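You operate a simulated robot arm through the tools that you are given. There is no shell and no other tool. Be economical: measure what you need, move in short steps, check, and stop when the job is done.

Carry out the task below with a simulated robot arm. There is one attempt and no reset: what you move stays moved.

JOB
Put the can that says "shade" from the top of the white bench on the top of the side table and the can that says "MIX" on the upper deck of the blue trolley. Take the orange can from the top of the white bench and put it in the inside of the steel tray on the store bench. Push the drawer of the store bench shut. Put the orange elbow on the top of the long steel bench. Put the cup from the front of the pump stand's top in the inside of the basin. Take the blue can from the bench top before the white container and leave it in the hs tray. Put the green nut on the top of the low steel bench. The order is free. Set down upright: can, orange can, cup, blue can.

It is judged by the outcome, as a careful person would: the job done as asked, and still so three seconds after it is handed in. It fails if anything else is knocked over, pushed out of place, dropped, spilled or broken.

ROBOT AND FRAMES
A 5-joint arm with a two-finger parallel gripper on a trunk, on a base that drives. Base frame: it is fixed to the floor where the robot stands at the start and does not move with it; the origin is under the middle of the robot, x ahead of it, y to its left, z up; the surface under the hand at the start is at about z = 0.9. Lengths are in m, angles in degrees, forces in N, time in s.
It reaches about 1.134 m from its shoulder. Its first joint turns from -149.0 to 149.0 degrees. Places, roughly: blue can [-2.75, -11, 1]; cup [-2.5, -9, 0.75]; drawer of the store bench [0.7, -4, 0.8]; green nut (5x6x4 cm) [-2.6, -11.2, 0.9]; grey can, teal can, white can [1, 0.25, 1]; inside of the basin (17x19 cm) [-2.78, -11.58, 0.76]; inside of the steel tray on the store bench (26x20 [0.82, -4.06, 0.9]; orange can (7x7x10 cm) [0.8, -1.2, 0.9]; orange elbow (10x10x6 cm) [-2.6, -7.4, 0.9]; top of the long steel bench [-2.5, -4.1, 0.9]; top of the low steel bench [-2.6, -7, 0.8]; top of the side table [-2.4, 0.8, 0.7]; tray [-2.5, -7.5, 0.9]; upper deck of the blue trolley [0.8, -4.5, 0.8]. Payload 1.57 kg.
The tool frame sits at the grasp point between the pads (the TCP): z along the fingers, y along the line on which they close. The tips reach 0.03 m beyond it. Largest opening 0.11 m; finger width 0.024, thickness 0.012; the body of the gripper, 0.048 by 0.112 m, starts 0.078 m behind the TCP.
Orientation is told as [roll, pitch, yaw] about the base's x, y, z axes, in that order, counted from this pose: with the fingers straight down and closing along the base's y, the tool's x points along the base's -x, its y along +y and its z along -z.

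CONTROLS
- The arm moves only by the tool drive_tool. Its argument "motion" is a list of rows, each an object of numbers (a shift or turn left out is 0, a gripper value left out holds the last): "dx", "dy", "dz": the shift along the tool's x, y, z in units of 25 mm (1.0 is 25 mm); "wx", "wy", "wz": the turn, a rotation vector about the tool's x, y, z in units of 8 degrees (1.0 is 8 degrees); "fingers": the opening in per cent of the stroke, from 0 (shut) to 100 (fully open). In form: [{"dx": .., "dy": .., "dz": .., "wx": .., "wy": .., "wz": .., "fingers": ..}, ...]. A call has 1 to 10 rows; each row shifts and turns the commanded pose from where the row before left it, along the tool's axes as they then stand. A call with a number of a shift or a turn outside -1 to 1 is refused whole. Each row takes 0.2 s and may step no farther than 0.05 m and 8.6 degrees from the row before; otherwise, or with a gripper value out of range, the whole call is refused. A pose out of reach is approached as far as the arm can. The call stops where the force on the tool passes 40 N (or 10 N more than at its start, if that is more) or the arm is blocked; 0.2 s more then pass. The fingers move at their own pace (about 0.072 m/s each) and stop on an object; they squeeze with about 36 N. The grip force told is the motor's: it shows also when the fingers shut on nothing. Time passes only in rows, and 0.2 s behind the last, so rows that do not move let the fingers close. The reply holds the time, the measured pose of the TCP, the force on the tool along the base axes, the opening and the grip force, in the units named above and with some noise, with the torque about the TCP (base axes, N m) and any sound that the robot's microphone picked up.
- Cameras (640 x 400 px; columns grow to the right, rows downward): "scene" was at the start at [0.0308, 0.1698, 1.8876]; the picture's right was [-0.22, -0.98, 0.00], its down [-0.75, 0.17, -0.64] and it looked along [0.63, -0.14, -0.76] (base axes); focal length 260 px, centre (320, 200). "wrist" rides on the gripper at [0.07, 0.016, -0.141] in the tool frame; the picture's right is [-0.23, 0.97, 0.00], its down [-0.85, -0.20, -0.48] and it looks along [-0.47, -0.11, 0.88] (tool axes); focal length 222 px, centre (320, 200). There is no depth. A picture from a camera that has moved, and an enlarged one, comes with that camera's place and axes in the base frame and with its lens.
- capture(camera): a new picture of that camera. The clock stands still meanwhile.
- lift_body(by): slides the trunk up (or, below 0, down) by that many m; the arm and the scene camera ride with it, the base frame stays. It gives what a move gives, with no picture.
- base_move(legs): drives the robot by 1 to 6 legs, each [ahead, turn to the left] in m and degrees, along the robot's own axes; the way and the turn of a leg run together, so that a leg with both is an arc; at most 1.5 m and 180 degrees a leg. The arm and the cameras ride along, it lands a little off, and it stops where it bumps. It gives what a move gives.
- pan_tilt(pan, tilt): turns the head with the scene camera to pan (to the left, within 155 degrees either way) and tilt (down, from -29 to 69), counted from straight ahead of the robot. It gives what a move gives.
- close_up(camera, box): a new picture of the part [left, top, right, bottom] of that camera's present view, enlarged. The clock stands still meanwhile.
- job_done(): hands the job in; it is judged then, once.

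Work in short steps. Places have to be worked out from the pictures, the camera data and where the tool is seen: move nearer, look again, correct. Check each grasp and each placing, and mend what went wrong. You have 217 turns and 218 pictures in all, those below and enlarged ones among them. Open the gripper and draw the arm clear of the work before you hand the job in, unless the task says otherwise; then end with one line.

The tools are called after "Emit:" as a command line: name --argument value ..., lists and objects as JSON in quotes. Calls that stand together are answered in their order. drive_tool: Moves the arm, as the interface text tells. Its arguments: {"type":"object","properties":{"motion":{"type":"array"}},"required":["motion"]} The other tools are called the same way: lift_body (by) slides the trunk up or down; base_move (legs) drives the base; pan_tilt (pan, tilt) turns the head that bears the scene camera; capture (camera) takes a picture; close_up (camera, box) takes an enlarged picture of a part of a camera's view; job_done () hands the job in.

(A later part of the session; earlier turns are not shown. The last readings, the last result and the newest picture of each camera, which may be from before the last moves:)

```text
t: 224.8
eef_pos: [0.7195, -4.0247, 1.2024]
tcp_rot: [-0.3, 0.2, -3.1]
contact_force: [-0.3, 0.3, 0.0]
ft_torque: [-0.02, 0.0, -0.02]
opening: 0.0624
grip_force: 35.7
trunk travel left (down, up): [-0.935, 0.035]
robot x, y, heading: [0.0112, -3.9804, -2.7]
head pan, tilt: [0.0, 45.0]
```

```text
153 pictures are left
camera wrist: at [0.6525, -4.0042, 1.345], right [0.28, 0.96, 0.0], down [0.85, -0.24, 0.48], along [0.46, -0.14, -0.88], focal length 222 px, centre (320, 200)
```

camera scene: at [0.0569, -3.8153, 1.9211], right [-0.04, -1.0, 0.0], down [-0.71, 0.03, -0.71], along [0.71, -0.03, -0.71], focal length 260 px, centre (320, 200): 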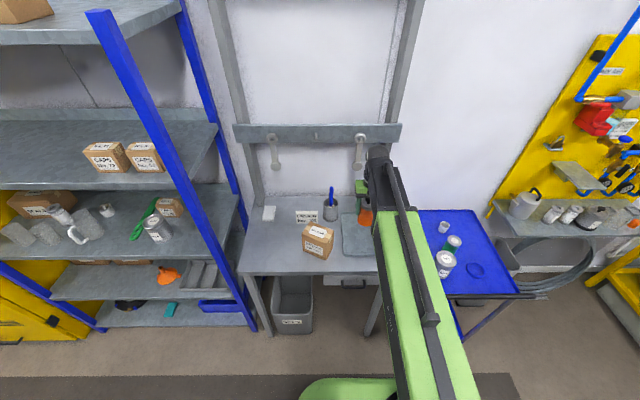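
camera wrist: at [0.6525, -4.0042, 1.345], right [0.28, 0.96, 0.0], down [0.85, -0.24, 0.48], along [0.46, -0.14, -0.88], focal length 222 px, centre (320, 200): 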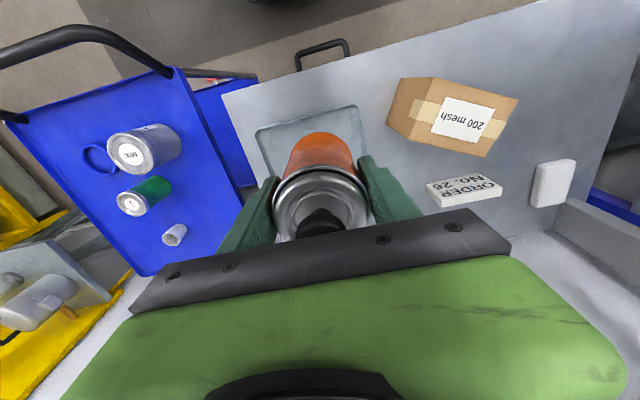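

Tray spans x 0.705–0.965, y -3.95…-4.15. I move over (0.82,-4.055) and lower part-way.

Emit:
drive_tool --motion '[{"dx": -1, "dy": -0.25}, {"dx": -1, "dy": -0.25}, {"dx": -1, "dy": -0.25}, {"dx": -1, "dy": -0.25}, {}]'

Emit:
lift_body --by -0.16

Emit:
capture --camera "wrist"

Emit:
capture --camera "scene"

```text
t: 226.0
eef_pos: [0.8174, -4.0545, 1.2026]
tcp_rot: [-0.2, 0.3, -3.2]
contact_force: [-0.2, -0.1, 0.0]
ft_torque: [-0.01, -0.02, 0.0]
opening: 0.0622
grip_force: 36.0
trunk travel left (down, up): [-0.935, 0.035]
robot x, y, heading: [0.0149, -3.9868, -2.1]
head pan, tilt: [0.0, 45.0]
```

```text
t: 227.8
eef_pos: [0.8189, -4.0554, 1.0418]
tcp_rot: [-0.3, 0.3, -3.2]
contact_force: [0.2, 0.0, -1.3]
ft_torque: [-0.01, -0.02, -0.04]
opening: 0.0627
grip_force: 35.8
trunk travel left (down, up): [-0.775, 0.195]
robot x, y, heading: [0.0114, -3.9848, -2.2]
head pan, tilt: [0.0, 45.0]
```

```text
152 pictures are left
camera wrist: at [0.7511, -4.0356, 1.1849], right [0.28, 0.96, 0.0], down [0.85, -0.24, 0.48], along [0.46, -0.14, -0.88], focal length 222 px, centre (320, 200)
```

wrist: 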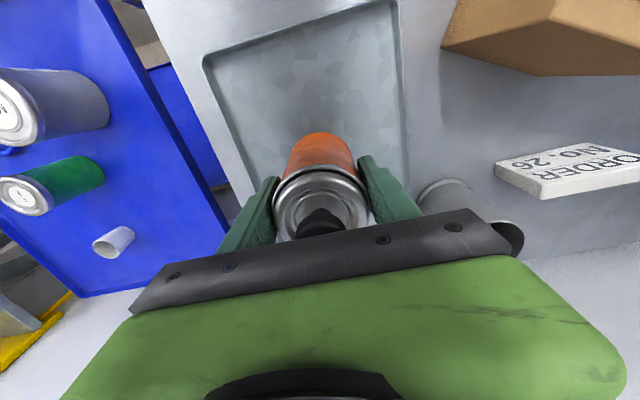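

```text
151 pictures are left
camera scene: at [0.0573, -3.8153, 1.7611], right [-0.04, -1.0, 0.0], down [-0.71, 0.03, -0.71], along [0.71, -0.03, -0.71], focal length 260 px, centre (320, 200)
```

scene: 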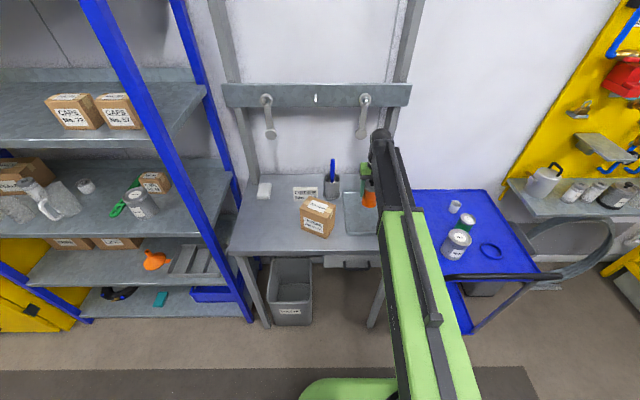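

The pen cup is ~6 cm from the gripper; I shift 2 cm back for margin and lower in steps.

Emit:
drive_tool --motion '[{"dx": 0.8}, {}]'

Emit:
lift_body --by -0.048

Emit:
lift_body --by -0.01

Emit:
lift_body --by -0.007

```text
t: 228.4
eef_pos: [0.7983, -4.0532, 1.042]
tcp_rot: [-0.2, 0.2, -3.1]
contact_force: [0.0, -0.2, -0.6]
ft_torque: [-0.01, -0.01, 0.01]
opening: 0.0623
grip_force: 36.2
trunk travel left (down, up): [-0.775, 0.195]
robot x, y, heading: [0.0148, -3.9841, -2.5]
head pan, tilt: [0.0, 45.0]
```

```text
t: 229.3
eef_pos: [0.7976, -4.0534, 0.9956]
tcp_rot: [-0.2, 0.3, -3.1]
contact_force: [0.6, -0.1, -0.6]
ft_torque: [0.0, -0.01, 0.0]
opening: 0.0625
grip_force: 36.1
trunk travel left (down, up): [-0.727, 0.243]
robot x, y, heading: [0.0121, -3.9837, -2.3]
head pan, tilt: [0.0, 45.0]
```

```text
t: 229.9
eef_pos: [0.7998, -4.0533, 0.9842]
tcp_rot: [-0.2, 0.3, -3.2]
contact_force: [-0.6, 0.0, -0.9]
ft_torque: [0.0, 0.03, 0.0]
opening: 0.0625
grip_force: 35.9
trunk travel left (down, up): [-0.717, 0.253]
robot x, y, heading: [0.0154, -3.9827, -2.4]
head pan, tilt: [0.0, 45.0]
```

```text
t: 230.5
eef_pos: [0.7976, -4.0547, 0.9768]
tcp_rot: [-0.2, 0.3, -3.1]
contact_force: [0.4, 0.1, -0.3]
ft_torque: [0.02, 0.02, -0.01]
opening: 0.0625
grip_force: 35.9
trunk travel left (down, up): [-0.71, 0.26]
robot x, y, heading: [0.0125, -3.9819, -2.5]
head pan, tilt: [0.0, 45.0]
```

No contact yet at 0.977; a few more millimetres.

Emit:
lift_body --by -0.004

Emit:
lift_body --by -0.004

```text
t: 231.0
eef_pos: [0.7976, -4.0527, 0.9732]
tcp_rot: [-0.2, 0.1, -3.1]
contact_force: [3.0, -1.1, 18.9]
ft_torque: [0.39, -0.15, 0.03]
opening: 0.0621
grip_force: 35.5
trunk travel left (down, up): [-0.706, 0.264]
robot x, y, heading: [0.0119, -3.9847, -2.7]
head pan, tilt: [0.0, 45.0]
```

```text
t: 231.6
eef_pos: [0.797, -4.0534, 0.9701]
tcp_rot: [-0.3, 0.3, -3.1]
contact_force: [-1.5, -0.6, 12.7]
ft_torque: [-0.05, 0.11, 0.06]
opening: 0.0623
grip_force: 35.8
trunk travel left (down, up): [-0.702, 0.268]
robot x, y, heading: [0.0106, -3.9823, -2.3]
head pan, tilt: [0.0, 45.0]
```

Contact. Open, rise and check.

Emit:
drive_tool --motion '[{"fingers": 85}, {}, {}, {}]'

Emit:
lift_body --by 0.13

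Emit:
capture --camera "wrist"

```text
t: 232.6
eef_pos: [0.7982, -4.0547, 0.9693]
tcp_rot: [-0.2, 0.3, -3.1]
contact_force: [0.4, 0.4, 0.2]
ft_torque: [0.0, 0.01, 0.02]
opening: 0.0937
grip_force: 0.1
trunk travel left (down, up): [-0.702, 0.268]
robot x, y, heading: [0.0163, -3.9836, -2.3]
head pan, tilt: [0.0, 45.0]
```

```text
t: 234.1
eef_pos: [0.7981, -4.0527, 1.0994]
tcp_rot: [-0.2, 0.2, -3.1]
contact_force: [-0.6, 0.9, 0.0]
ft_torque: [-0.01, -0.01, 0.0]
opening: 0.0936
grip_force: 0.1
trunk travel left (down, up): [-0.832, 0.138]
robot x, y, heading: [0.012, -3.9841, -2.2]
head pan, tilt: [0.0, 45.0]
```

```text
150 pictures are left
camera wrist: at [0.7311, -4.0339, 1.2418], right [0.28, 0.96, 0.0], down [0.85, -0.24, 0.48], along [0.46, -0.14, -0.88], focal length 222 px, centre (320, 200)
```

wrist: 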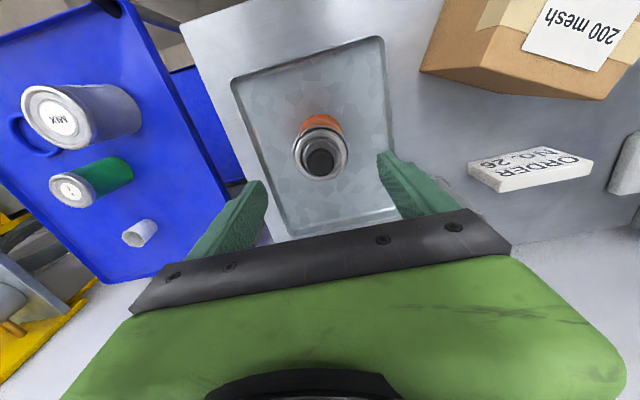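

The orange can stands in the tray. Next is the far area on the other side; I raise, retract, turn down the aisle and look ahead.

Emit:
lift_body --by 0.1

Emit:
drive_tool --motion '[{"dx": 1, "dy": 0.4}, {"dx": 1, "dy": 0.4}, {"dx": 1, "dy": 0.4}, {"dx": 1}, {"dx": 1}, {"dx": 1}, {"dx": 1}]'

Emit:
base_move --legs '[[-0.15, 0], [0, -88], [1.4, 0]]'

Emit:
pan_tilt --pan -20 --tilt 20

Emit:
capture --camera "scene"

Emit:
pan_tilt --pan -70 --tilt 20

Emit:
capture --camera "scene"

```text
t: 235.5
eef_pos: [0.7993, -4.0529, 1.1991]
tcp_rot: [-0.2, 0.3, -3.1]
contact_force: [-0.2, -0.3, -0.6]
ft_torque: [-0.06, 0.01, -0.02]
opening: 0.0936
grip_force: 0.0
trunk travel left (down, up): [-0.932, 0.038]
robot x, y, heading: [0.0144, -3.9842, -2.5]
head pan, tilt: [0.0, 45.0]
```

```text
t: 237.1
eef_pos: [0.6239, -4.0137, 1.1989]
tcp_rot: [-0.2, 0.1, -3.0]
contact_force: [0.0, 0.9, 0.1]
ft_torque: [-0.01, -0.04, -0.01]
opening: 0.0937
grip_force: 0.1
trunk travel left (down, up): [-0.932, 0.038]
robot x, y, heading: [0.0132, -3.9863, -2.0]
head pan, tilt: [0.0, 45.0]
```

```text
t: 248.9
eef_pos: [-0.0816, -6.0227, 1.1985]
tcp_rot: [-0.3, 0.3, -88.5]
contact_force: [0.2, -1.4, 0.3]
ft_torque: [0.03, -0.01, 0.02]
opening: 0.0935
grip_force: 0.1
trunk travel left (down, up): [-0.932, 0.038]
robot x, y, heading: [-0.0984, -5.4105, -87.7]
head pan, tilt: [0.0, 45.0]
```

```text
t: 249.8
eef_pos: [-0.0831, -6.0219, 1.1996]
tcp_rot: [-0.2, 0.3, -88.4]
contact_force: [0.7, -0.3, -0.6]
ft_torque: [-0.01, 0.0, 0.02]
opening: 0.0933
grip_force: 0.0
trunk travel left (down, up): [-0.932, 0.038]
robot x, y, heading: [-0.1021, -5.4094, -87.7]
head pan, tilt: [-20.0, 20.0]
```

```text
149 pictures are left
camera scene: at [0.0399, -5.448, 1.9567], right [-0.95, 0.31, 0.0], down [0.1, 0.33, -0.94], along [-0.29, -0.89, -0.34], focal length 260 px, centre (320, 200)
```

scene: 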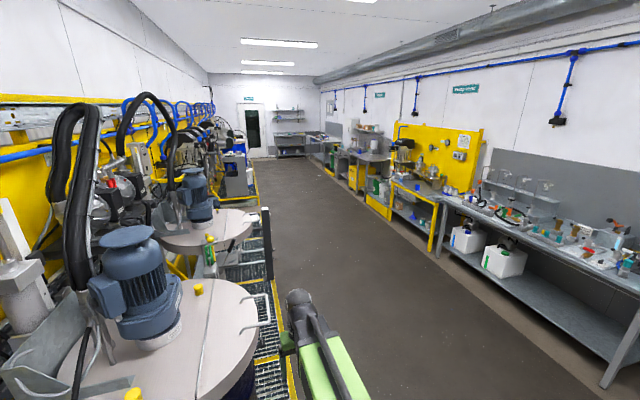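

```text
t: 250.9
eef_pos: [-0.0823, -6.0224, 1.2004]
tcp_rot: [-0.2, 0.2, -88.5]
contact_force: [0.3, 0.8, 0.4]
ft_torque: [-0.01, 0.01, 0.01]
opening: 0.0937
grip_force: 0.0
trunk travel left (down, up): [-0.932, 0.038]
robot x, y, heading: [-0.1018, -5.4112, -87.9]
head pan, tilt: [-70.0, 20.0]
```

```text
148 pictures are left
camera scene: at [-0.0178, -5.3944, 1.9567], right [-0.38, 0.93, 0.0], down [0.32, 0.13, -0.94], along [-0.87, -0.36, -0.34], focal length 260 px, centre (320, 200)
```

scene: 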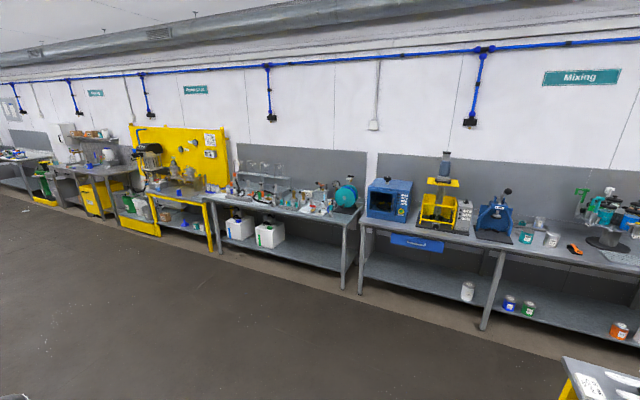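

The pump stand (yellow board) is at y≈-9 and I must stay clear of the drums on the left. I go to about (-1.2,-6.8), then along to y≈-9.

Emit:
base_move --legs '[[0, -40], [0.9, 0], [0.88, 0], [0, 38], [1.1, 0], [1.0, 0]]'

Emit:
pan_tilt --pan -80 --tilt 35

Emit:
capture --camera "scene"

```text
t: 255.5
eef_pos: [-0.5995, -6.2051, 1.1997]
tcp_rot: [-0.5, 0.3, -117.6]
contact_force: [1.7, -1.4, -0.1]
ft_torque: [0.15, 0.12, 0.0]
opening: 0.0936
grip_force: 0.0
trunk travel left (down, up): [-0.932, 0.038]
robot x, y, heading: [-0.3226, -5.661, -116.8]
head pan, tilt: [-70.0, 20.0]
stopped in leg 2: the robot was blocked; the commanded pose is now the measured one
```

```text
t: 256.2
eef_pos: [-0.603, -6.2012, 1.1996]
tcp_rot: [-0.2, 0.2, -117.6]
contact_force: [0.0, 0.0, 0.9]
ft_torque: [0.01, 0.02, 0.03]
opening: 0.0934
grip_force: 0.1
trunk travel left (down, up): [-0.932, 0.038]
robot x, y, heading: [-0.3234, -5.6597, -117.0]
head pan, tilt: [-80.0, 35.0]
```

```text
147 pictures are left
camera scene: at [-0.2335, -5.6686, 1.9329], right [0.29, 0.96, 0.0], down [0.55, -0.17, -0.82], along [-0.78, 0.24, -0.57], focal length 260 px, centre (320, 200)
```

scene: 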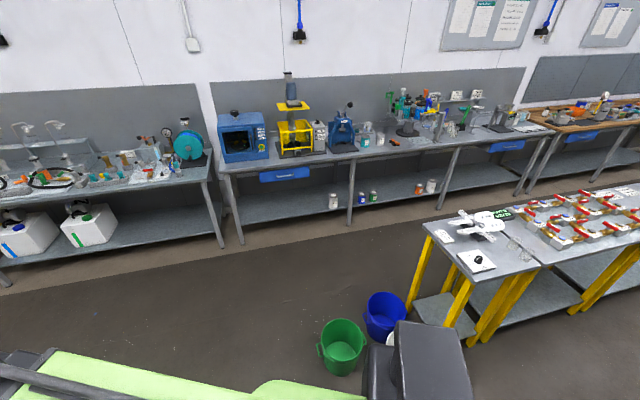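

I was blocked by something; I look around the robot's front and sides on the floor.

Emit:
pan_tilt --pan 20 --tilt 60

Emit:
capture --camera "scene"

Emit:
pan_tilt --pan -40 --tilt 60

Emit:
capture --camera "scene"

Emit:
pan_tilt --pan 80 --tilt 55

Emit:
capture --camera "scene"

Emit:
pan_tilt --pan -110 --tilt 60

Emit:
capture --camera "scene"

```text
t: 258.0
eef_pos: [-0.605, -6.2014, 1.1985]
tcp_rot: [-0.2, 0.3, -117.7]
contact_force: [0.3, 0.2, 0.4]
ft_torque: [0.0, -0.04, 0.0]
opening: 0.0937
grip_force: 0.0
trunk travel left (down, up): [-0.932, 0.038]
robot x, y, heading: [-0.325, -5.6578, -116.8]
head pan, tilt: [20.0, 60.0]
```

```text
146 pictures are left
camera scene: at [-0.1589, -5.7615, 1.8986], right [-0.99, 0.12, 0.0], down [0.1, 0.86, -0.5], along [-0.06, -0.5, -0.87], focal length 260 px, centre (320, 200)
```

scene: 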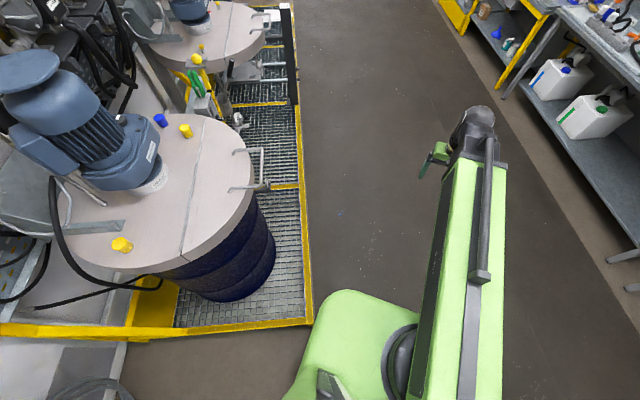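

```text
t: 259.3
eef_pos: [-0.6048, -6.202, 1.2001]
tcp_rot: [-0.2, 0.4, -117.5]
contact_force: [0.0, -0.1, -0.3]
ft_torque: [0.0, 0.0, 0.0]
opening: 0.0936
grip_force: 0.0
trunk travel left (down, up): [-0.932, 0.038]
robot x, y, heading: [-0.3258, -5.6619, -116.8]
head pan, tilt: [-40.0, 60.0]
```

```text
145 pictures are left
camera scene: at [-0.2122, -5.7216, 1.8986], right [-0.39, 0.92, 0.0], down [0.8, 0.34, -0.5], along [-0.46, -0.2, -0.87], focal length 260 px, centre (320, 200)
```

scene: 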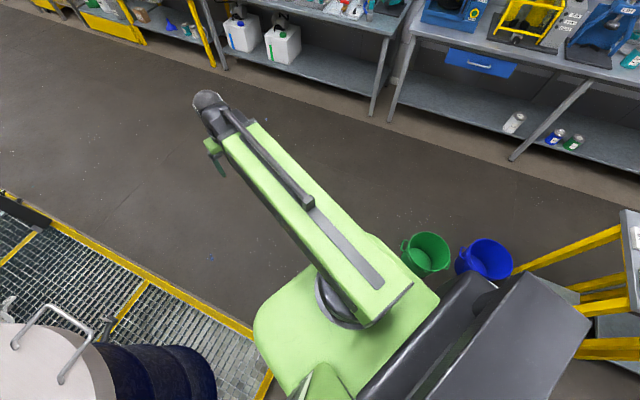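

```text
t: 261.3
eef_pos: [-0.6051, -6.2012, 1.1992]
tcp_rot: [-0.2, 0.3, -117.6]
contact_force: [0.1, -0.6, -0.4]
ft_torque: [0.02, -0.01, 0.0]
opening: 0.0935
grip_force: 0.1
trunk travel left (down, up): [-0.932, 0.038]
robot x, y, heading: [-0.3249, -5.6607, -116.9]
head pan, tilt: [80.0, 55.0]
```

```text
144 pictures are left
camera scene: at [-0.0932, -5.7386, 1.9046], right [-0.6, -0.8, 0.0], down [-0.66, 0.49, -0.57], along [0.46, -0.34, -0.82], focal length 260 px, centre (320, 200)
```

scene: 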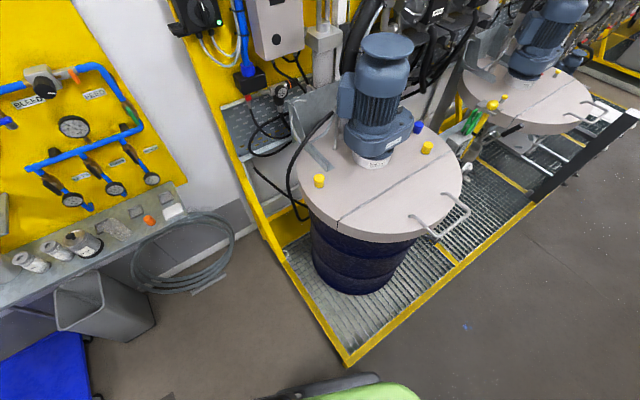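

```text
t: 264.1
eef_pos: [-0.6053, -6.202, 1.1994]
tcp_rot: [-0.2, 0.3, -117.6]
contact_force: [-0.2, -0.1, 0.4]
ft_torque: [0.0, 0.03, -0.01]
opening: 0.0935
grip_force: 0.1
trunk travel left (down, up): [-0.932, 0.038]
robot x, y, heading: [-0.3251, -5.6588, -116.9]
head pan, tilt: [-110.0, 60.0]
```

```text
143 pictures are left
camera scene: at [-0.1965, -5.6467, 1.8986], right [0.73, 0.68, 0.0], down [0.59, -0.63, -0.5], along [-0.34, 0.36, -0.87], focal length 260 px, centre (320, 200)
```

scene: 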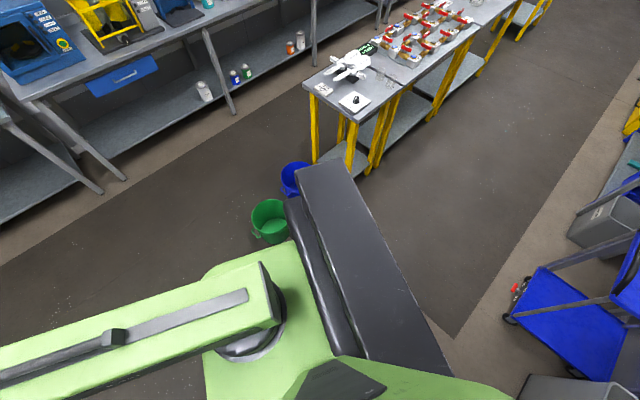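

The base's front-left corner met the drum guard corner at (-0.13,-5.95), which is fixed. I reverse 0.25 m, turn more to the right and pass between guard and buckets.

Emit:
base_move --legs '[[-0.25, 0], [0, -25], [1.3, 0]]'

Emit:
pan_tilt --pan 40 --tilt 30

Emit:
capture --camera "scene"

```text
t: 273.5
eef_pos: [-1.7336, -6.6474, 1.1992]
tcp_rot: [-0.2, 0.3, -141.7]
contact_force: [0.4, 0.0, 0.3]
ft_torque: [0.02, -0.05, 0.0]
opening: 0.0935
grip_force: 0.1
trunk travel left (down, up): [-0.932, 0.038]
robot x, y, heading: [-1.2572, -6.2665, -140.8]
head pan, tilt: [-110.0, 60.0]
```

```text
t: 275.9
eef_pos: [-1.7333, -6.6463, 1.1988]
tcp_rot: [-0.1, 0.3, -141.7]
contact_force: [0.1, -0.5, 0.1]
ft_torque: [-0.01, -0.03, -0.02]
opening: 0.0935
grip_force: 0.0
trunk travel left (down, up): [-0.932, 0.038]
robot x, y, heading: [-1.251, -6.2687, -141.1]
head pan, tilt: [40.0, 30.0]
```

```text
142 pictures are left
camera scene: at [-1.1298, -6.4587, 1.9407], right [-0.98, 0.19, 0.0], down [0.1, 0.49, -0.87], along [-0.16, -0.85, -0.5], focal length 260 px, centre (320, 200)
```

scene: 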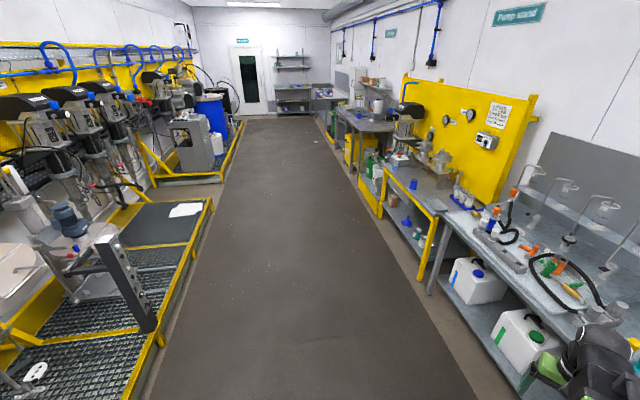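

Aisle is clear. Continue to y≈-8.9 and face the pump stand.

Emit:
base_move --legs '[[0, 51], [1.35, 0], [1.3, 0], [0, -88]]'

Emit:
pan_tilt --pan 0 --tilt 35

Emit:
capture --camera "scene"

```text
t: 294.8
eef_pos: [-1.8306, -8.9018, 1.2]
tcp_rot: [-0.1, 0.4, -177.9]
contact_force: [0.1, -0.1, -0.3]
ft_torque: [-0.02, -0.01, 0.05]
opening: 0.0933
grip_force: 0.1
trunk travel left (down, up): [-0.932, 0.038]
robot x, y, heading: [-1.218, -8.8743, -176.8]
head pan, tilt: [40.0, 30.0]
```

```text
t: 295.9
eef_pos: [-1.8293, -8.9032, 1.1985]
tcp_rot: [-0.2, 0.4, -177.7]
contact_force: [1.1, 0.2, -0.2]
ft_torque: [0.01, 0.0, -0.02]
opening: 0.0935
grip_force: 0.0
trunk travel left (down, up): [-0.932, 0.038]
robot x, y, heading: [-1.2179, -8.876, -177.0]
head pan, tilt: [0.0, 35.0]
```

```text
141 pictures are left
camera scene: at [-1.2519, -9.0488, 1.9329], right [-0.05, 1.0, 0.0], down [0.57, 0.03, -0.82], along [-0.82, -0.04, -0.57], focal length 260 px, centre (320, 200)
```

scene: 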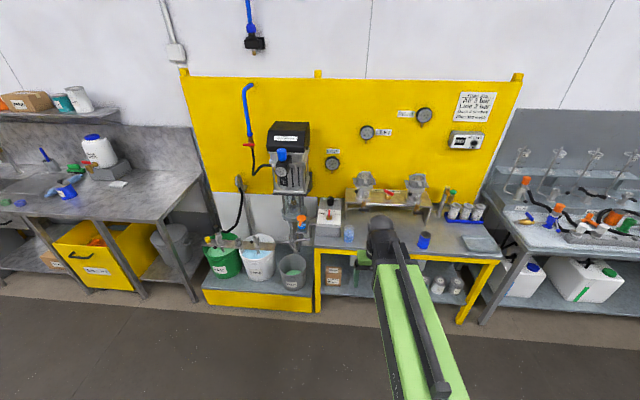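

Two candidates near the front of the stand: a pale one left and a blue one right of the arm. Zoom in.

Emit:
close_up --camera "scene" --box '[300, 160, 510, 290]'

Emit:
capture --camera "wrist"

```text
3.05 times, centred on (405, 225) of scene
camera zoom: at [-1.2519, -9.0488, 1.9329], right [-0.05, 1.0, 0.0], down [0.57, 0.03, -0.82], along [-0.82, -0.04, -0.57], focal length 792 px, centre (61, 124)
```

zoom: 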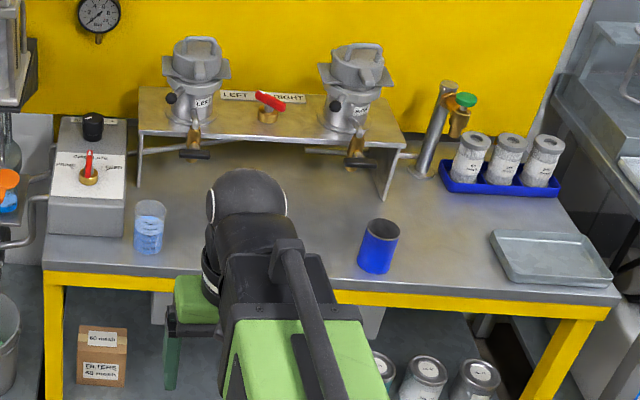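

```text
139 pictures are left
camera wrist: at [-1.7592, -8.9179, 1.342], right [-0.19, -0.98, 0.0], down [-0.86, 0.16, 0.48], along [-0.47, 0.09, -0.88], focal length 222 px, centre (320, 200)
```

wrist: 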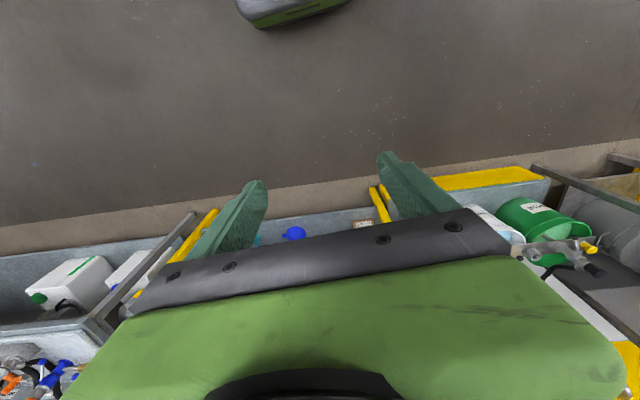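

Two upright vessels: a clear one with pale-blue contents at (-2.51,-8.92), and a blue one at (-2.46,-8.46). I zoom on each to decide which is "the cup".

Emit:
close_up --camera "scene" --box '[320, 215, 380, 255]'

Emit:
close_up --camera "scene" --box '[395, 220, 455, 260]'

Emit:
close_up --camera "scene" --box '[200, 170, 340, 300]'

Emit:
close_up --camera "scene" --box '[480, 130, 640, 250]'

```text
10.00 times, centred on (350, 235) of scene
camera zoom: at [-1.2519, -9.0488, 1.9329], right [-0.05, 1.0, 0.0], down [0.57, 0.03, -0.82], along [-0.82, -0.04, -0.57], focal length 2599 px, centre (20, -150)
```

zoom: 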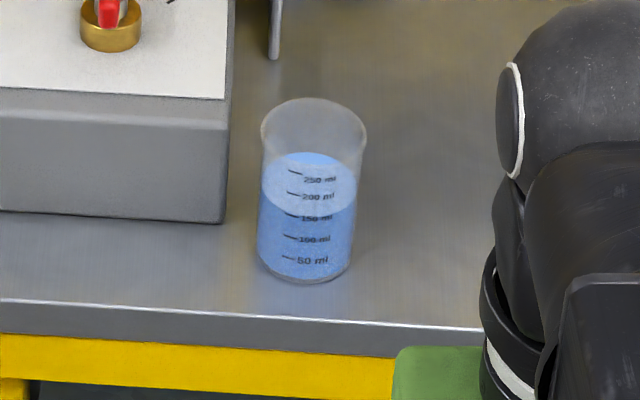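

```text
10.00 times, centred on (425, 240) of scene
camera zoom: at [-1.2519, -9.0488, 1.9329], right [-0.05, 1.0, 0.0], down [0.57, 0.03, -0.82], along [-0.82, -0.04, -0.57], focal length 2599 px, centre (-730, -200)
```

zoom: 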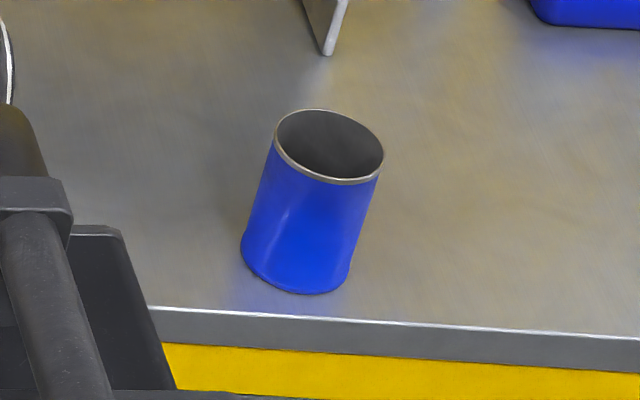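

```text
3.08 times, centred on (270, 235) of scene
camera zoom: at [-1.2519, -9.0488, 1.9329], right [-0.05, 1.0, 0.0], down [0.57, 0.03, -0.82], along [-0.82, -0.04, -0.57], focal length 800 px, centre (474, 92)
```

zoom: 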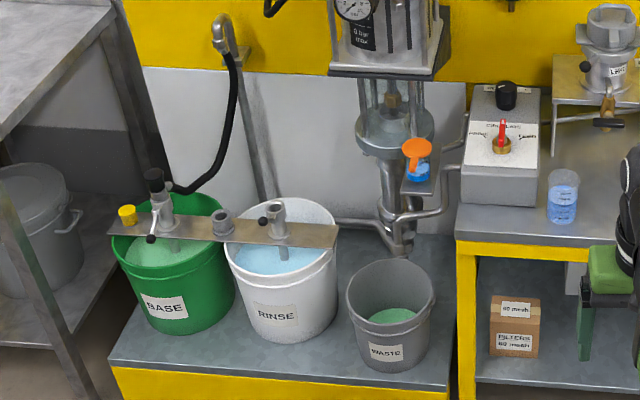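

```text
3.33 times, centred on (560, 190) of scene
camera zoom: at [-1.2519, -9.0488, 1.9329], right [-0.05, 1.0, 0.0], down [0.57, 0.03, -0.82], along [-0.82, -0.04, -0.57], focal length 866 px, centre (-480, 233)
```

zoom: 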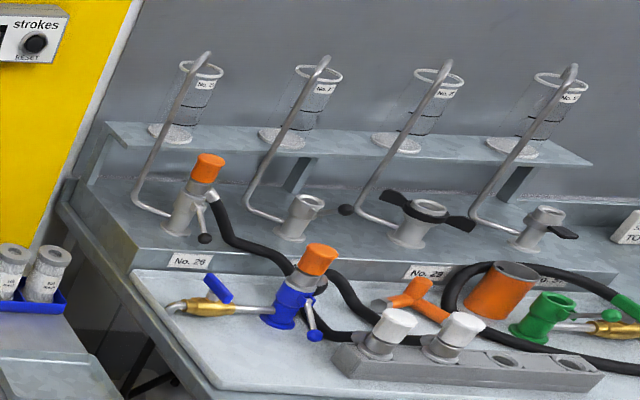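

"Cup" has no colour word (other items do), and the given place y≈-9 matches the clear one. I check the third vessel by the orange funnel too.

Emit:
close_up --camera "scene" --box '[275, 195, 335, 245]'

Emit:
close_up --camera "scene" --box '[0, 80, 190, 220]'

```text
8.00 times, centred on (305, 220) of scene
camera zoom: at [-1.2519, -9.0488, 1.9329], right [-0.05, 1.0, 0.0], down [0.57, 0.03, -0.82], along [-0.82, -0.04, -0.57], focal length 2080 px, centre (440, 40)
```

zoom: 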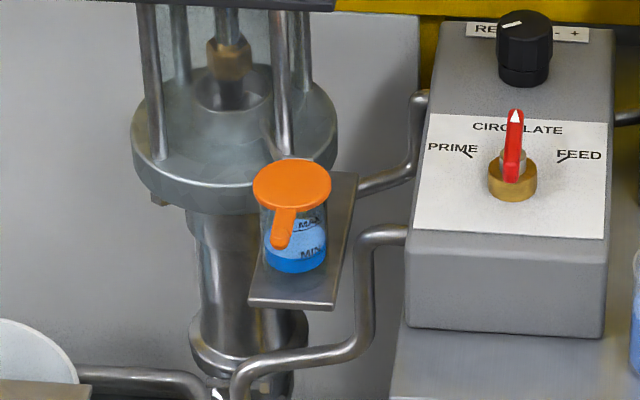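

```text
2.86 times, centred on (95, 150) of scene
camera zoom: at [-1.2519, -9.0488, 1.9329], right [-0.05, 1.0, 0.0], down [0.57, 0.03, -0.82], along [-0.82, -0.04, -0.57], focal length 743 px, centre (963, 343)
```

zoom: 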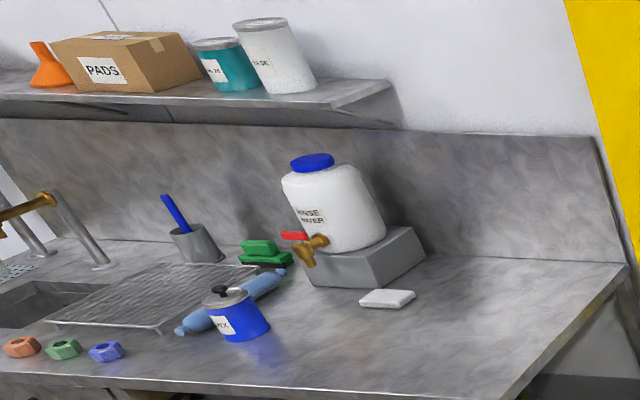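

The third is a lidded lubricant cup on the pump itself, so the clear cup at the stand's front is the one; it holds liquid, so I keep it level. I drive 0.4 m closer.

Emit:
base_move --legs '[[0.4, 0]]'

Emit:
drive_tool --motion '[{"dx": -1, "fingers": 100}, {"dx": -1}, {"dx": -1}, {}]'

Emit:
capture --camera "wrist"

Emit:
capture --camera "scene"

```text
t: 298.4
eef_pos: [-2.2303, -8.9198, 1.1991]
tcp_rot: [-0.1, 0.4, -178.2]
contact_force: [-0.5, -0.1, 0.8]
ft_torque: [-0.02, -0.04, 0.0]
opening: 0.0935
grip_force: 0.0
trunk travel left (down, up): [-0.932, 0.038]
robot x, y, heading: [-1.6195, -8.8963, -177.4]
head pan, tilt: [0.0, 35.0]
```

```text
t: 299.4
eef_pos: [-2.3033, -8.9213, 1.1992]
tcp_rot: [-0.1, 0.3, -178.2]
contact_force: [0.9, -0.4, 0.0]
ft_torque: [0.05, 0.0, -0.03]
opening: 0.1098
grip_force: 0.0
trunk travel left (down, up): [-0.932, 0.038]
robot x, y, heading: [-1.6172, -8.9002, -177.3]
head pan, tilt: [0.0, 35.0]
```

```text
132 pictures are left
camera wrist: at [-2.2337, -8.9367, 1.3422], right [-0.2, -0.98, 0.0], down [-0.86, 0.17, 0.48], along [-0.47, 0.1, -0.88], focal length 222 px, centre (320, 200)
```

wrist: 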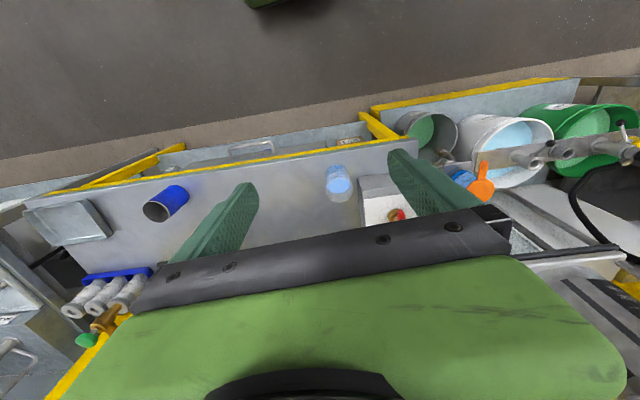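

```text
131 pictures are left
camera scene: at [-1.6524, -9.0694, 1.9329], right [-0.04, 1.0, 0.0], down [0.57, 0.03, -0.82], along [-0.82, -0.04, -0.57], focal length 260 px, centre (320, 200)
```

scene: 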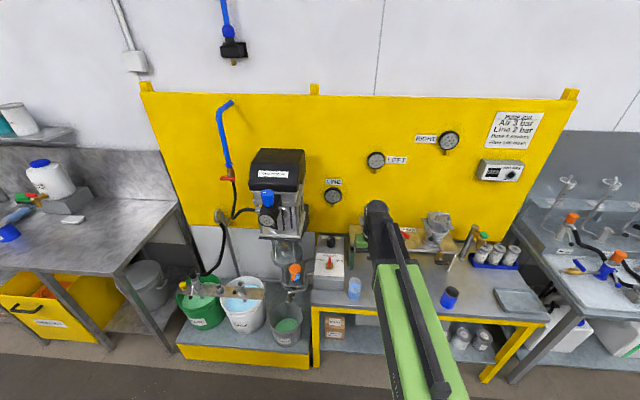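

Parallax gives the cup at (-2.46,-8.934), rim z≈0.88, table≈0.78; the control box front is just behind-left. I spin the gripper ~24° so the left finger stays away from the box, and move above.

Emit:
drive_tool --motion '[{"wz": -1, "dx": -1}, {"wz": -1}, {"wz": -1}, {}]'

Emit:
capture --camera "wrist"

```text
t: 300.4
eef_pos: [-2.3305, -8.9215, 1.1994]
tcp_rot: [0.0, 0.3, -154.1]
contact_force: [-0.4, -0.6, -1.0]
ft_torque: [0.02, -0.01, 0.02]
opening: 0.1098
grip_force: 0.0
trunk travel left (down, up): [-0.932, 0.038]
robot x, y, heading: [-1.6177, -8.8971, -177.5]
head pan, tilt: [0.0, 35.0]
```

```text
130 pictures are left
camera wrist: at [-2.2597, -8.9074, 1.3421], right [0.22, -0.98, 0.0], down [-0.86, -0.2, 0.47], along [-0.46, -0.1, -0.88], focal length 222 px, centre (320, 200)
```

wrist: 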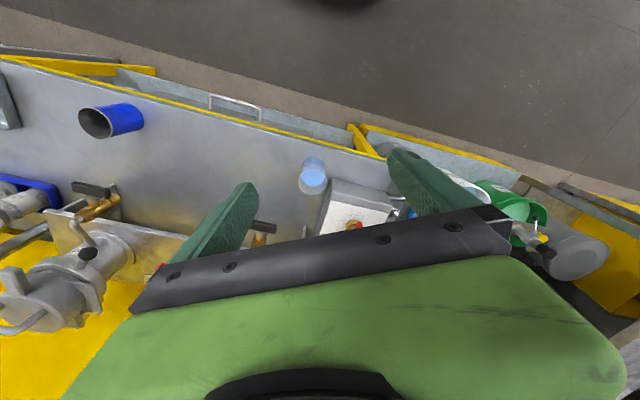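

Cup confirmed at (-2.46,-8.935). Move above it and lower to z≈0.97 for a check.

Emit:
drive_tool --motion '[{"dx": -1, "dy": -0.36}, {"dx": -1, "dy": -0.36}, {"dx": -1, "dy": -0.36}, {"dx": -1, "dy": -0.36}, {"dx": -0.88, "dy": -0.36}, {}]'

Emit:
lift_body --by -0.22

Emit:
capture --camera "wrist"

Emit:
capture --camera "scene"

```text
t: 301.8
eef_pos: [-2.4582, -8.9351, 1.1997]
tcp_rot: [-0.2, 0.3, -154.1]
contact_force: [0.3, 0.2, 1.4]
ft_torque: [0.0, 0.0, -0.01]
opening: 0.1101
grip_force: 0.0
trunk travel left (down, up): [-0.932, 0.038]
robot x, y, heading: [-1.6188, -8.8965, -177.7]
head pan, tilt: [0.0, 35.0]
```

```text
t: 304.1
eef_pos: [-2.4595, -8.9333, 0.9793]
tcp_rot: [-0.1, 0.4, -154.2]
contact_force: [-1.1, 0.5, 0.0]
ft_torque: [-0.04, 0.01, -0.01]
opening: 0.11
grip_force: 0.0
trunk travel left (down, up): [-0.712, 0.258]
robot x, y, heading: [-1.6211, -8.8975, -177.6]
head pan, tilt: [0.0, 35.0]
```

```text
129 pictures are left
camera wrist: at [-2.3889, -8.9195, 1.1221], right [0.22, -0.98, 0.0], down [-0.86, -0.19, 0.47], along [-0.46, -0.1, -0.88], focal length 222 px, centre (320, 200)
```

wrist: 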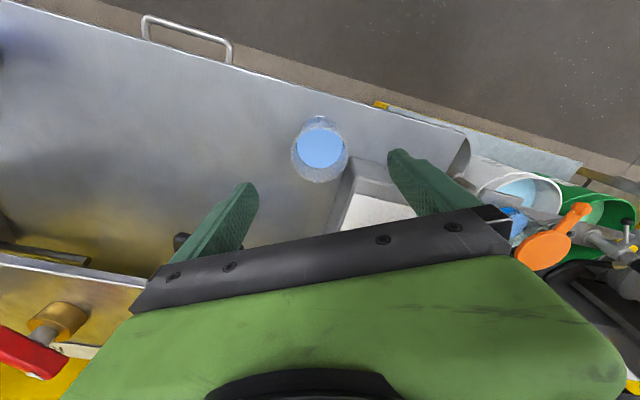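

```text
128 pictures are left
camera scene: at [-1.6533, -9.0694, 1.7129], right [-0.04, 1.0, 0.0], down [0.57, 0.03, -0.82], along [-0.82, -0.04, -0.57], focal length 260 px, centre (320, 200)
```

scene: 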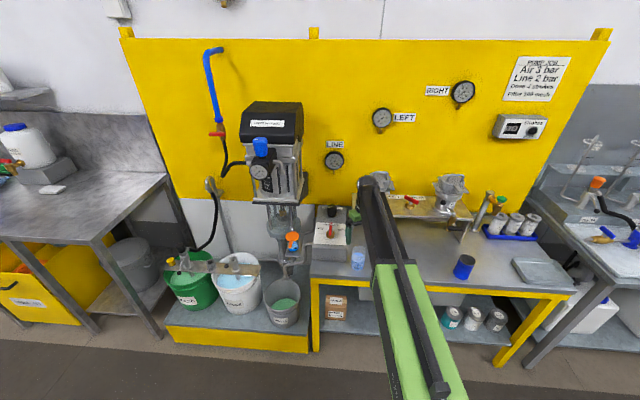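

I add 16° more spin and close to 88 % for clearance to the control box, then check.

Emit:
drive_tool --motion '[{"wz": -1, "fingers": 88}, {"wz": -1}, {}]'

Emit:
capture --camera "wrist"

```text
t: 304.9
eef_pos: [-2.4589, -8.935, 0.9796]
tcp_rot: [0.0, 0.3, -138.0]
contact_force: [0.1, 0.6, 0.3]
ft_torque: [-0.02, 0.01, 0.02]
opening: 0.0968
grip_force: 0.1
trunk travel left (down, up): [-0.712, 0.258]
robot x, y, heading: [-1.6189, -8.898, -177.5]
head pan, tilt: [0.0, 35.0]
```

```text
127 pictures are left
camera wrist: at [-2.3962, -8.9011, 1.122], right [0.48, -0.88, 0.0], down [-0.77, -0.42, 0.47], along [-0.42, -0.23, -0.88], focal length 222 px, centre (320, 200)
```

wrist: 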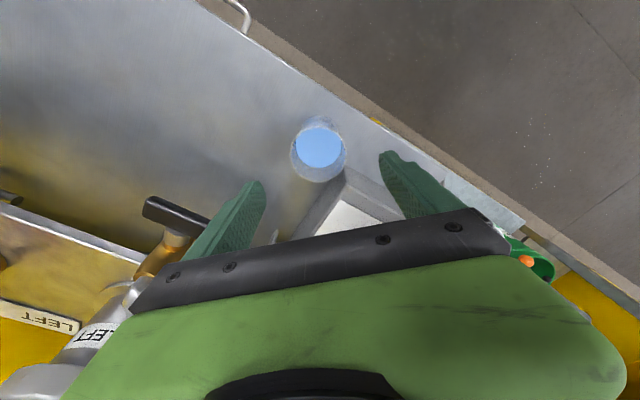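

Clear on both sides. Lower to 0.842 and close gently, then lift 3 cm.

Emit:
lift_body --by -0.137

Emit:
drive_tool --motion '[{"fingers": 0}, {}, {}, {}, {}]'

Emit:
lift_body --by 0.03

Emit:
capture --camera "wrist"

```text
t: 306.5
eef_pos: [-2.4605, -8.9343, 0.8418]
tcp_rot: [0.0, 0.3, -138.2]
contact_force: [0.1, -0.3, -0.1]
ft_torque: [0.01, -0.02, -0.02]
opening: 0.0968
grip_force: 0.1
trunk travel left (down, up): [-0.575, 0.395]
robot x, y, heading: [-1.6212, -8.8963, -177.4]
head pan, tilt: [0.0, 35.0]
```

```text
t: 307.7
eef_pos: [-2.4587, -8.9346, 0.8434]
tcp_rot: [0.0, 0.2, -138.2]
contact_force: [-0.2, 0.0, -0.9]
ft_torque: [0.0, 0.05, 0.02]
opening: 0.0616
grip_force: 35.8
trunk travel left (down, up): [-0.575, 0.395]
robot x, y, heading: [-1.6159, -8.8998, -177.3]
head pan, tilt: [0.0, 35.0]
```

```text
t: 308.5
eef_pos: [-2.4596, -8.934, 0.873]
tcp_rot: [0.0, 0.4, -138.2]
contact_force: [0.2, 0.2, -2.4]
ft_torque: [-0.01, 0.0, -0.01]
opening: 0.0617
grip_force: 36.2
trunk travel left (down, up): [-0.605, 0.365]
robot x, y, heading: [-1.6214, -8.9005, -177.1]
head pan, tilt: [0.0, 35.0]
```

```text
126 pictures are left
camera wrist: at [-2.3964, -8.9012, 1.0149], right [0.48, -0.88, 0.0], down [-0.77, -0.42, 0.47], along [-0.42, -0.23, -0.88], focal length 222 px, centre (320, 200)
```

wrist: 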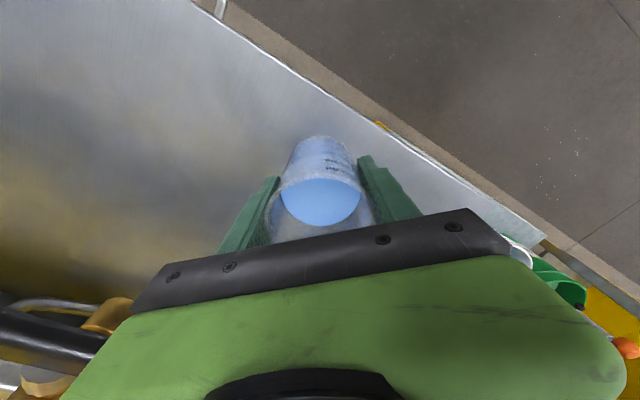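

The cup is held (2.4 N), level. I lift slowly, retract, back off, and drive on to the sink bench.

Emit:
lift_body --by 0.3

Emit:
drive_tool --motion '[{"dx": 0.5, "dy": 0.45}, {"dx": 0.7, "dy": 0.63}, {"dx": 0.7, "dy": 0.63}, {"dx": 0.7, "dy": 0.63}, {"dx": 0.7, "dy": 0.63}, {"dx": 0.7, "dy": 0.63}, {"dx": 0.7, "dy": 0.63}, {"dx": 0.5, "dy": 0.45}, {}]'

Emit:
base_move --legs '[[-0.4, 0], [0, 87], [1.3, 0], [1.2, 0]]'

Emit:
pan_tilt --pan -80 --tilt 35

Emit:
capture --camera "scene"

Emit:
capture --camera "wrist"

```text
t: 311.5
eef_pos: [-2.4599, -8.9343, 1.1726]
tcp_rot: [0.1, 0.2, -138.3]
contact_force: [0.0, -0.1, -2.4]
ft_torque: [-0.02, -0.03, -0.01]
opening: 0.0612
grip_force: 35.8
trunk travel left (down, up): [-0.905, 0.065]
robot x, y, heading: [-1.62, -8.898, -177.5]
head pan, tilt: [0.0, 35.0]
```

```text
t: 313.5
eef_pos: [-2.2848, -8.9367, 1.1703]
tcp_rot: [0.0, 0.4, -138.2]
contact_force: [1.0, 0.2, -1.1]
ft_torque: [0.01, -0.02, 0.04]
opening: 0.0609
grip_force: 36.1
trunk travel left (down, up): [-0.905, 0.065]
robot x, y, heading: [-1.6175, -8.9034, -177.3]
head pan, tilt: [0.0, 35.0]
```

```text
t: 331.5
eef_pos: [-1.2551, -12.061, 1.172]
tcp_rot: [0.1, 0.4, -51.4]
contact_force: [-0.3, 0.1, -1.8]
ft_torque: [0.0, 0.0, 0.0]
opening: 0.0592
grip_force: 36.3
trunk travel left (down, up): [-0.905, 0.065]
robot x, y, heading: [-1.2565, -11.3933, -90.4]
head pan, tilt: [0.0, 35.0]
```

```text
t: 333.1
eef_pos: [-1.2554, -12.0613, 1.1737]
tcp_rot: [-0.1, 0.4, -51.3]
contact_force: [-0.6, 0.4, -1.8]
ft_torque: [0.01, -0.01, 0.0]
opening: 0.0592
grip_force: 36.0
trunk travel left (down, up): [-0.905, 0.065]
robot x, y, heading: [-1.2608, -11.3904, -90.4]
head pan, tilt: [-80.0, 35.0]
```

```text
125 pictures are left
camera scene: at [-1.1736, -11.3647, 1.9059], right [-0.17, 0.99, 0.0], down [0.57, 0.1, -0.82], along [-0.81, -0.14, -0.57], focal length 260 px, centre (320, 200)
```

scene: 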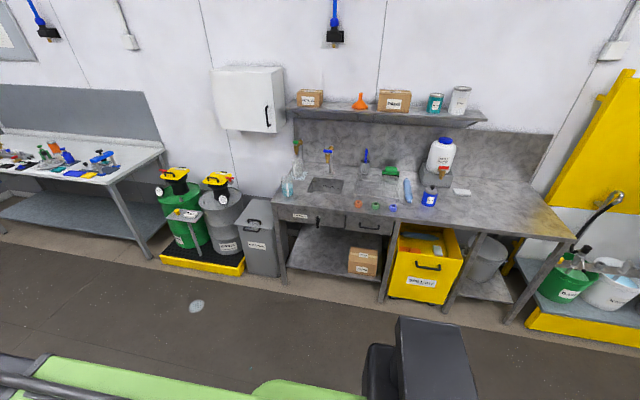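

```text
124 pictures are left
camera wrist: at [-1.2844, -11.9976, 1.315], right [0.9, 0.43, 0.0], down [0.38, -0.79, 0.47], along [0.2, -0.43, -0.88], focal length 222 px, centre (320, 200)
```

wrist: 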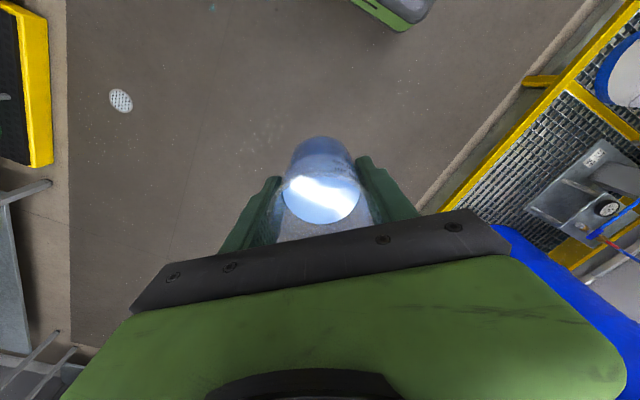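

The cup is still held. I zoom in on the sink.

Emit:
close_up --camera "scene" --box '[270, 130, 480, 250]'

```text
3.05 times, centred on (375, 190) of scene
camera zoom: at [-1.1736, -11.3647, 1.9059], right [-0.17, 0.99, 0.0], down [0.57, 0.1, -0.82], along [-0.81, -0.14, -0.57], focal length 792 px, centre (152, 230)
```

zoom: 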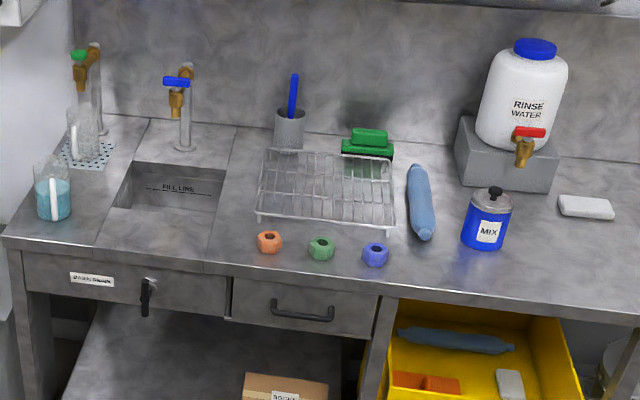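

Basin opening is about x -2.67…-2.88, y -11.71…-11.475 with the tap behind. I move to y≈-11.55, face the bench and approach to x≈-1.9.

Emit:
base_move --legs '[[0.17, 0], [0, -89], [0.55, 0]]'

Emit:
pan_tilt --pan 0 --tilt 45

Emit:
capture --camera "scene"

Emit:
capture --camera "wrist"

```text
t: 341.1
eef_pos: [-2.4737, -11.5728, 1.1737]
tcp_rot: [0.0, 0.3, -141.0]
contact_force: [0.3, -0.8, -1.3]
ft_torque: [0.05, 0.0, -0.02]
opening: 0.0593
grip_force: 35.7
trunk travel left (down, up): [-0.905, 0.065]
robot x, y, heading: [-1.8053, -11.5542, -179.7]
head pan, tilt: [-80.0, 35.0]
```

```text
t: 342.6
eef_pos: [-2.4734, -11.5718, 1.1736]
tcp_rot: [0.0, 0.5, -140.8]
contact_force: [-0.2, 0.6, -1.9]
ft_torque: [-0.01, -0.02, 0.0]
opening: 0.0594
grip_force: 35.7
trunk travel left (down, up): [-0.905, 0.065]
robot x, y, heading: [-1.8067, -11.5567, -179.6]
head pan, tilt: [0.0, 45.0]
```

```text
122 pictures are left
camera scene: at [-1.8412, -11.7275, 1.8911], right [-0.01, 1.0, 0.0], down [0.71, 0.0, -0.71], along [-0.71, 0.0, -0.71], focal length 260 px, centre (320, 200)
```

scene: 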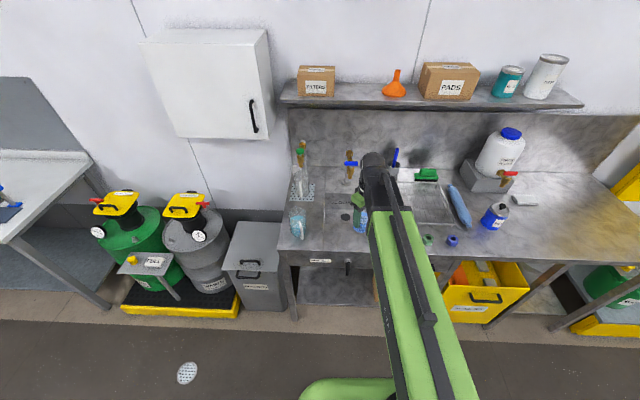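

```text
121 pictures are left
camera wrist: at [-2.4094, -11.5413, 1.315], right [0.44, -0.9, 0.0], down [-0.79, -0.39, 0.47], along [-0.43, -0.21, -0.88], focal length 222 px, centre (320, 200)
```

wrist: 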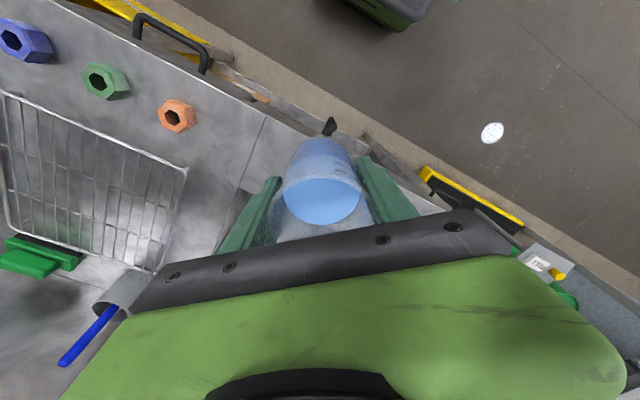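

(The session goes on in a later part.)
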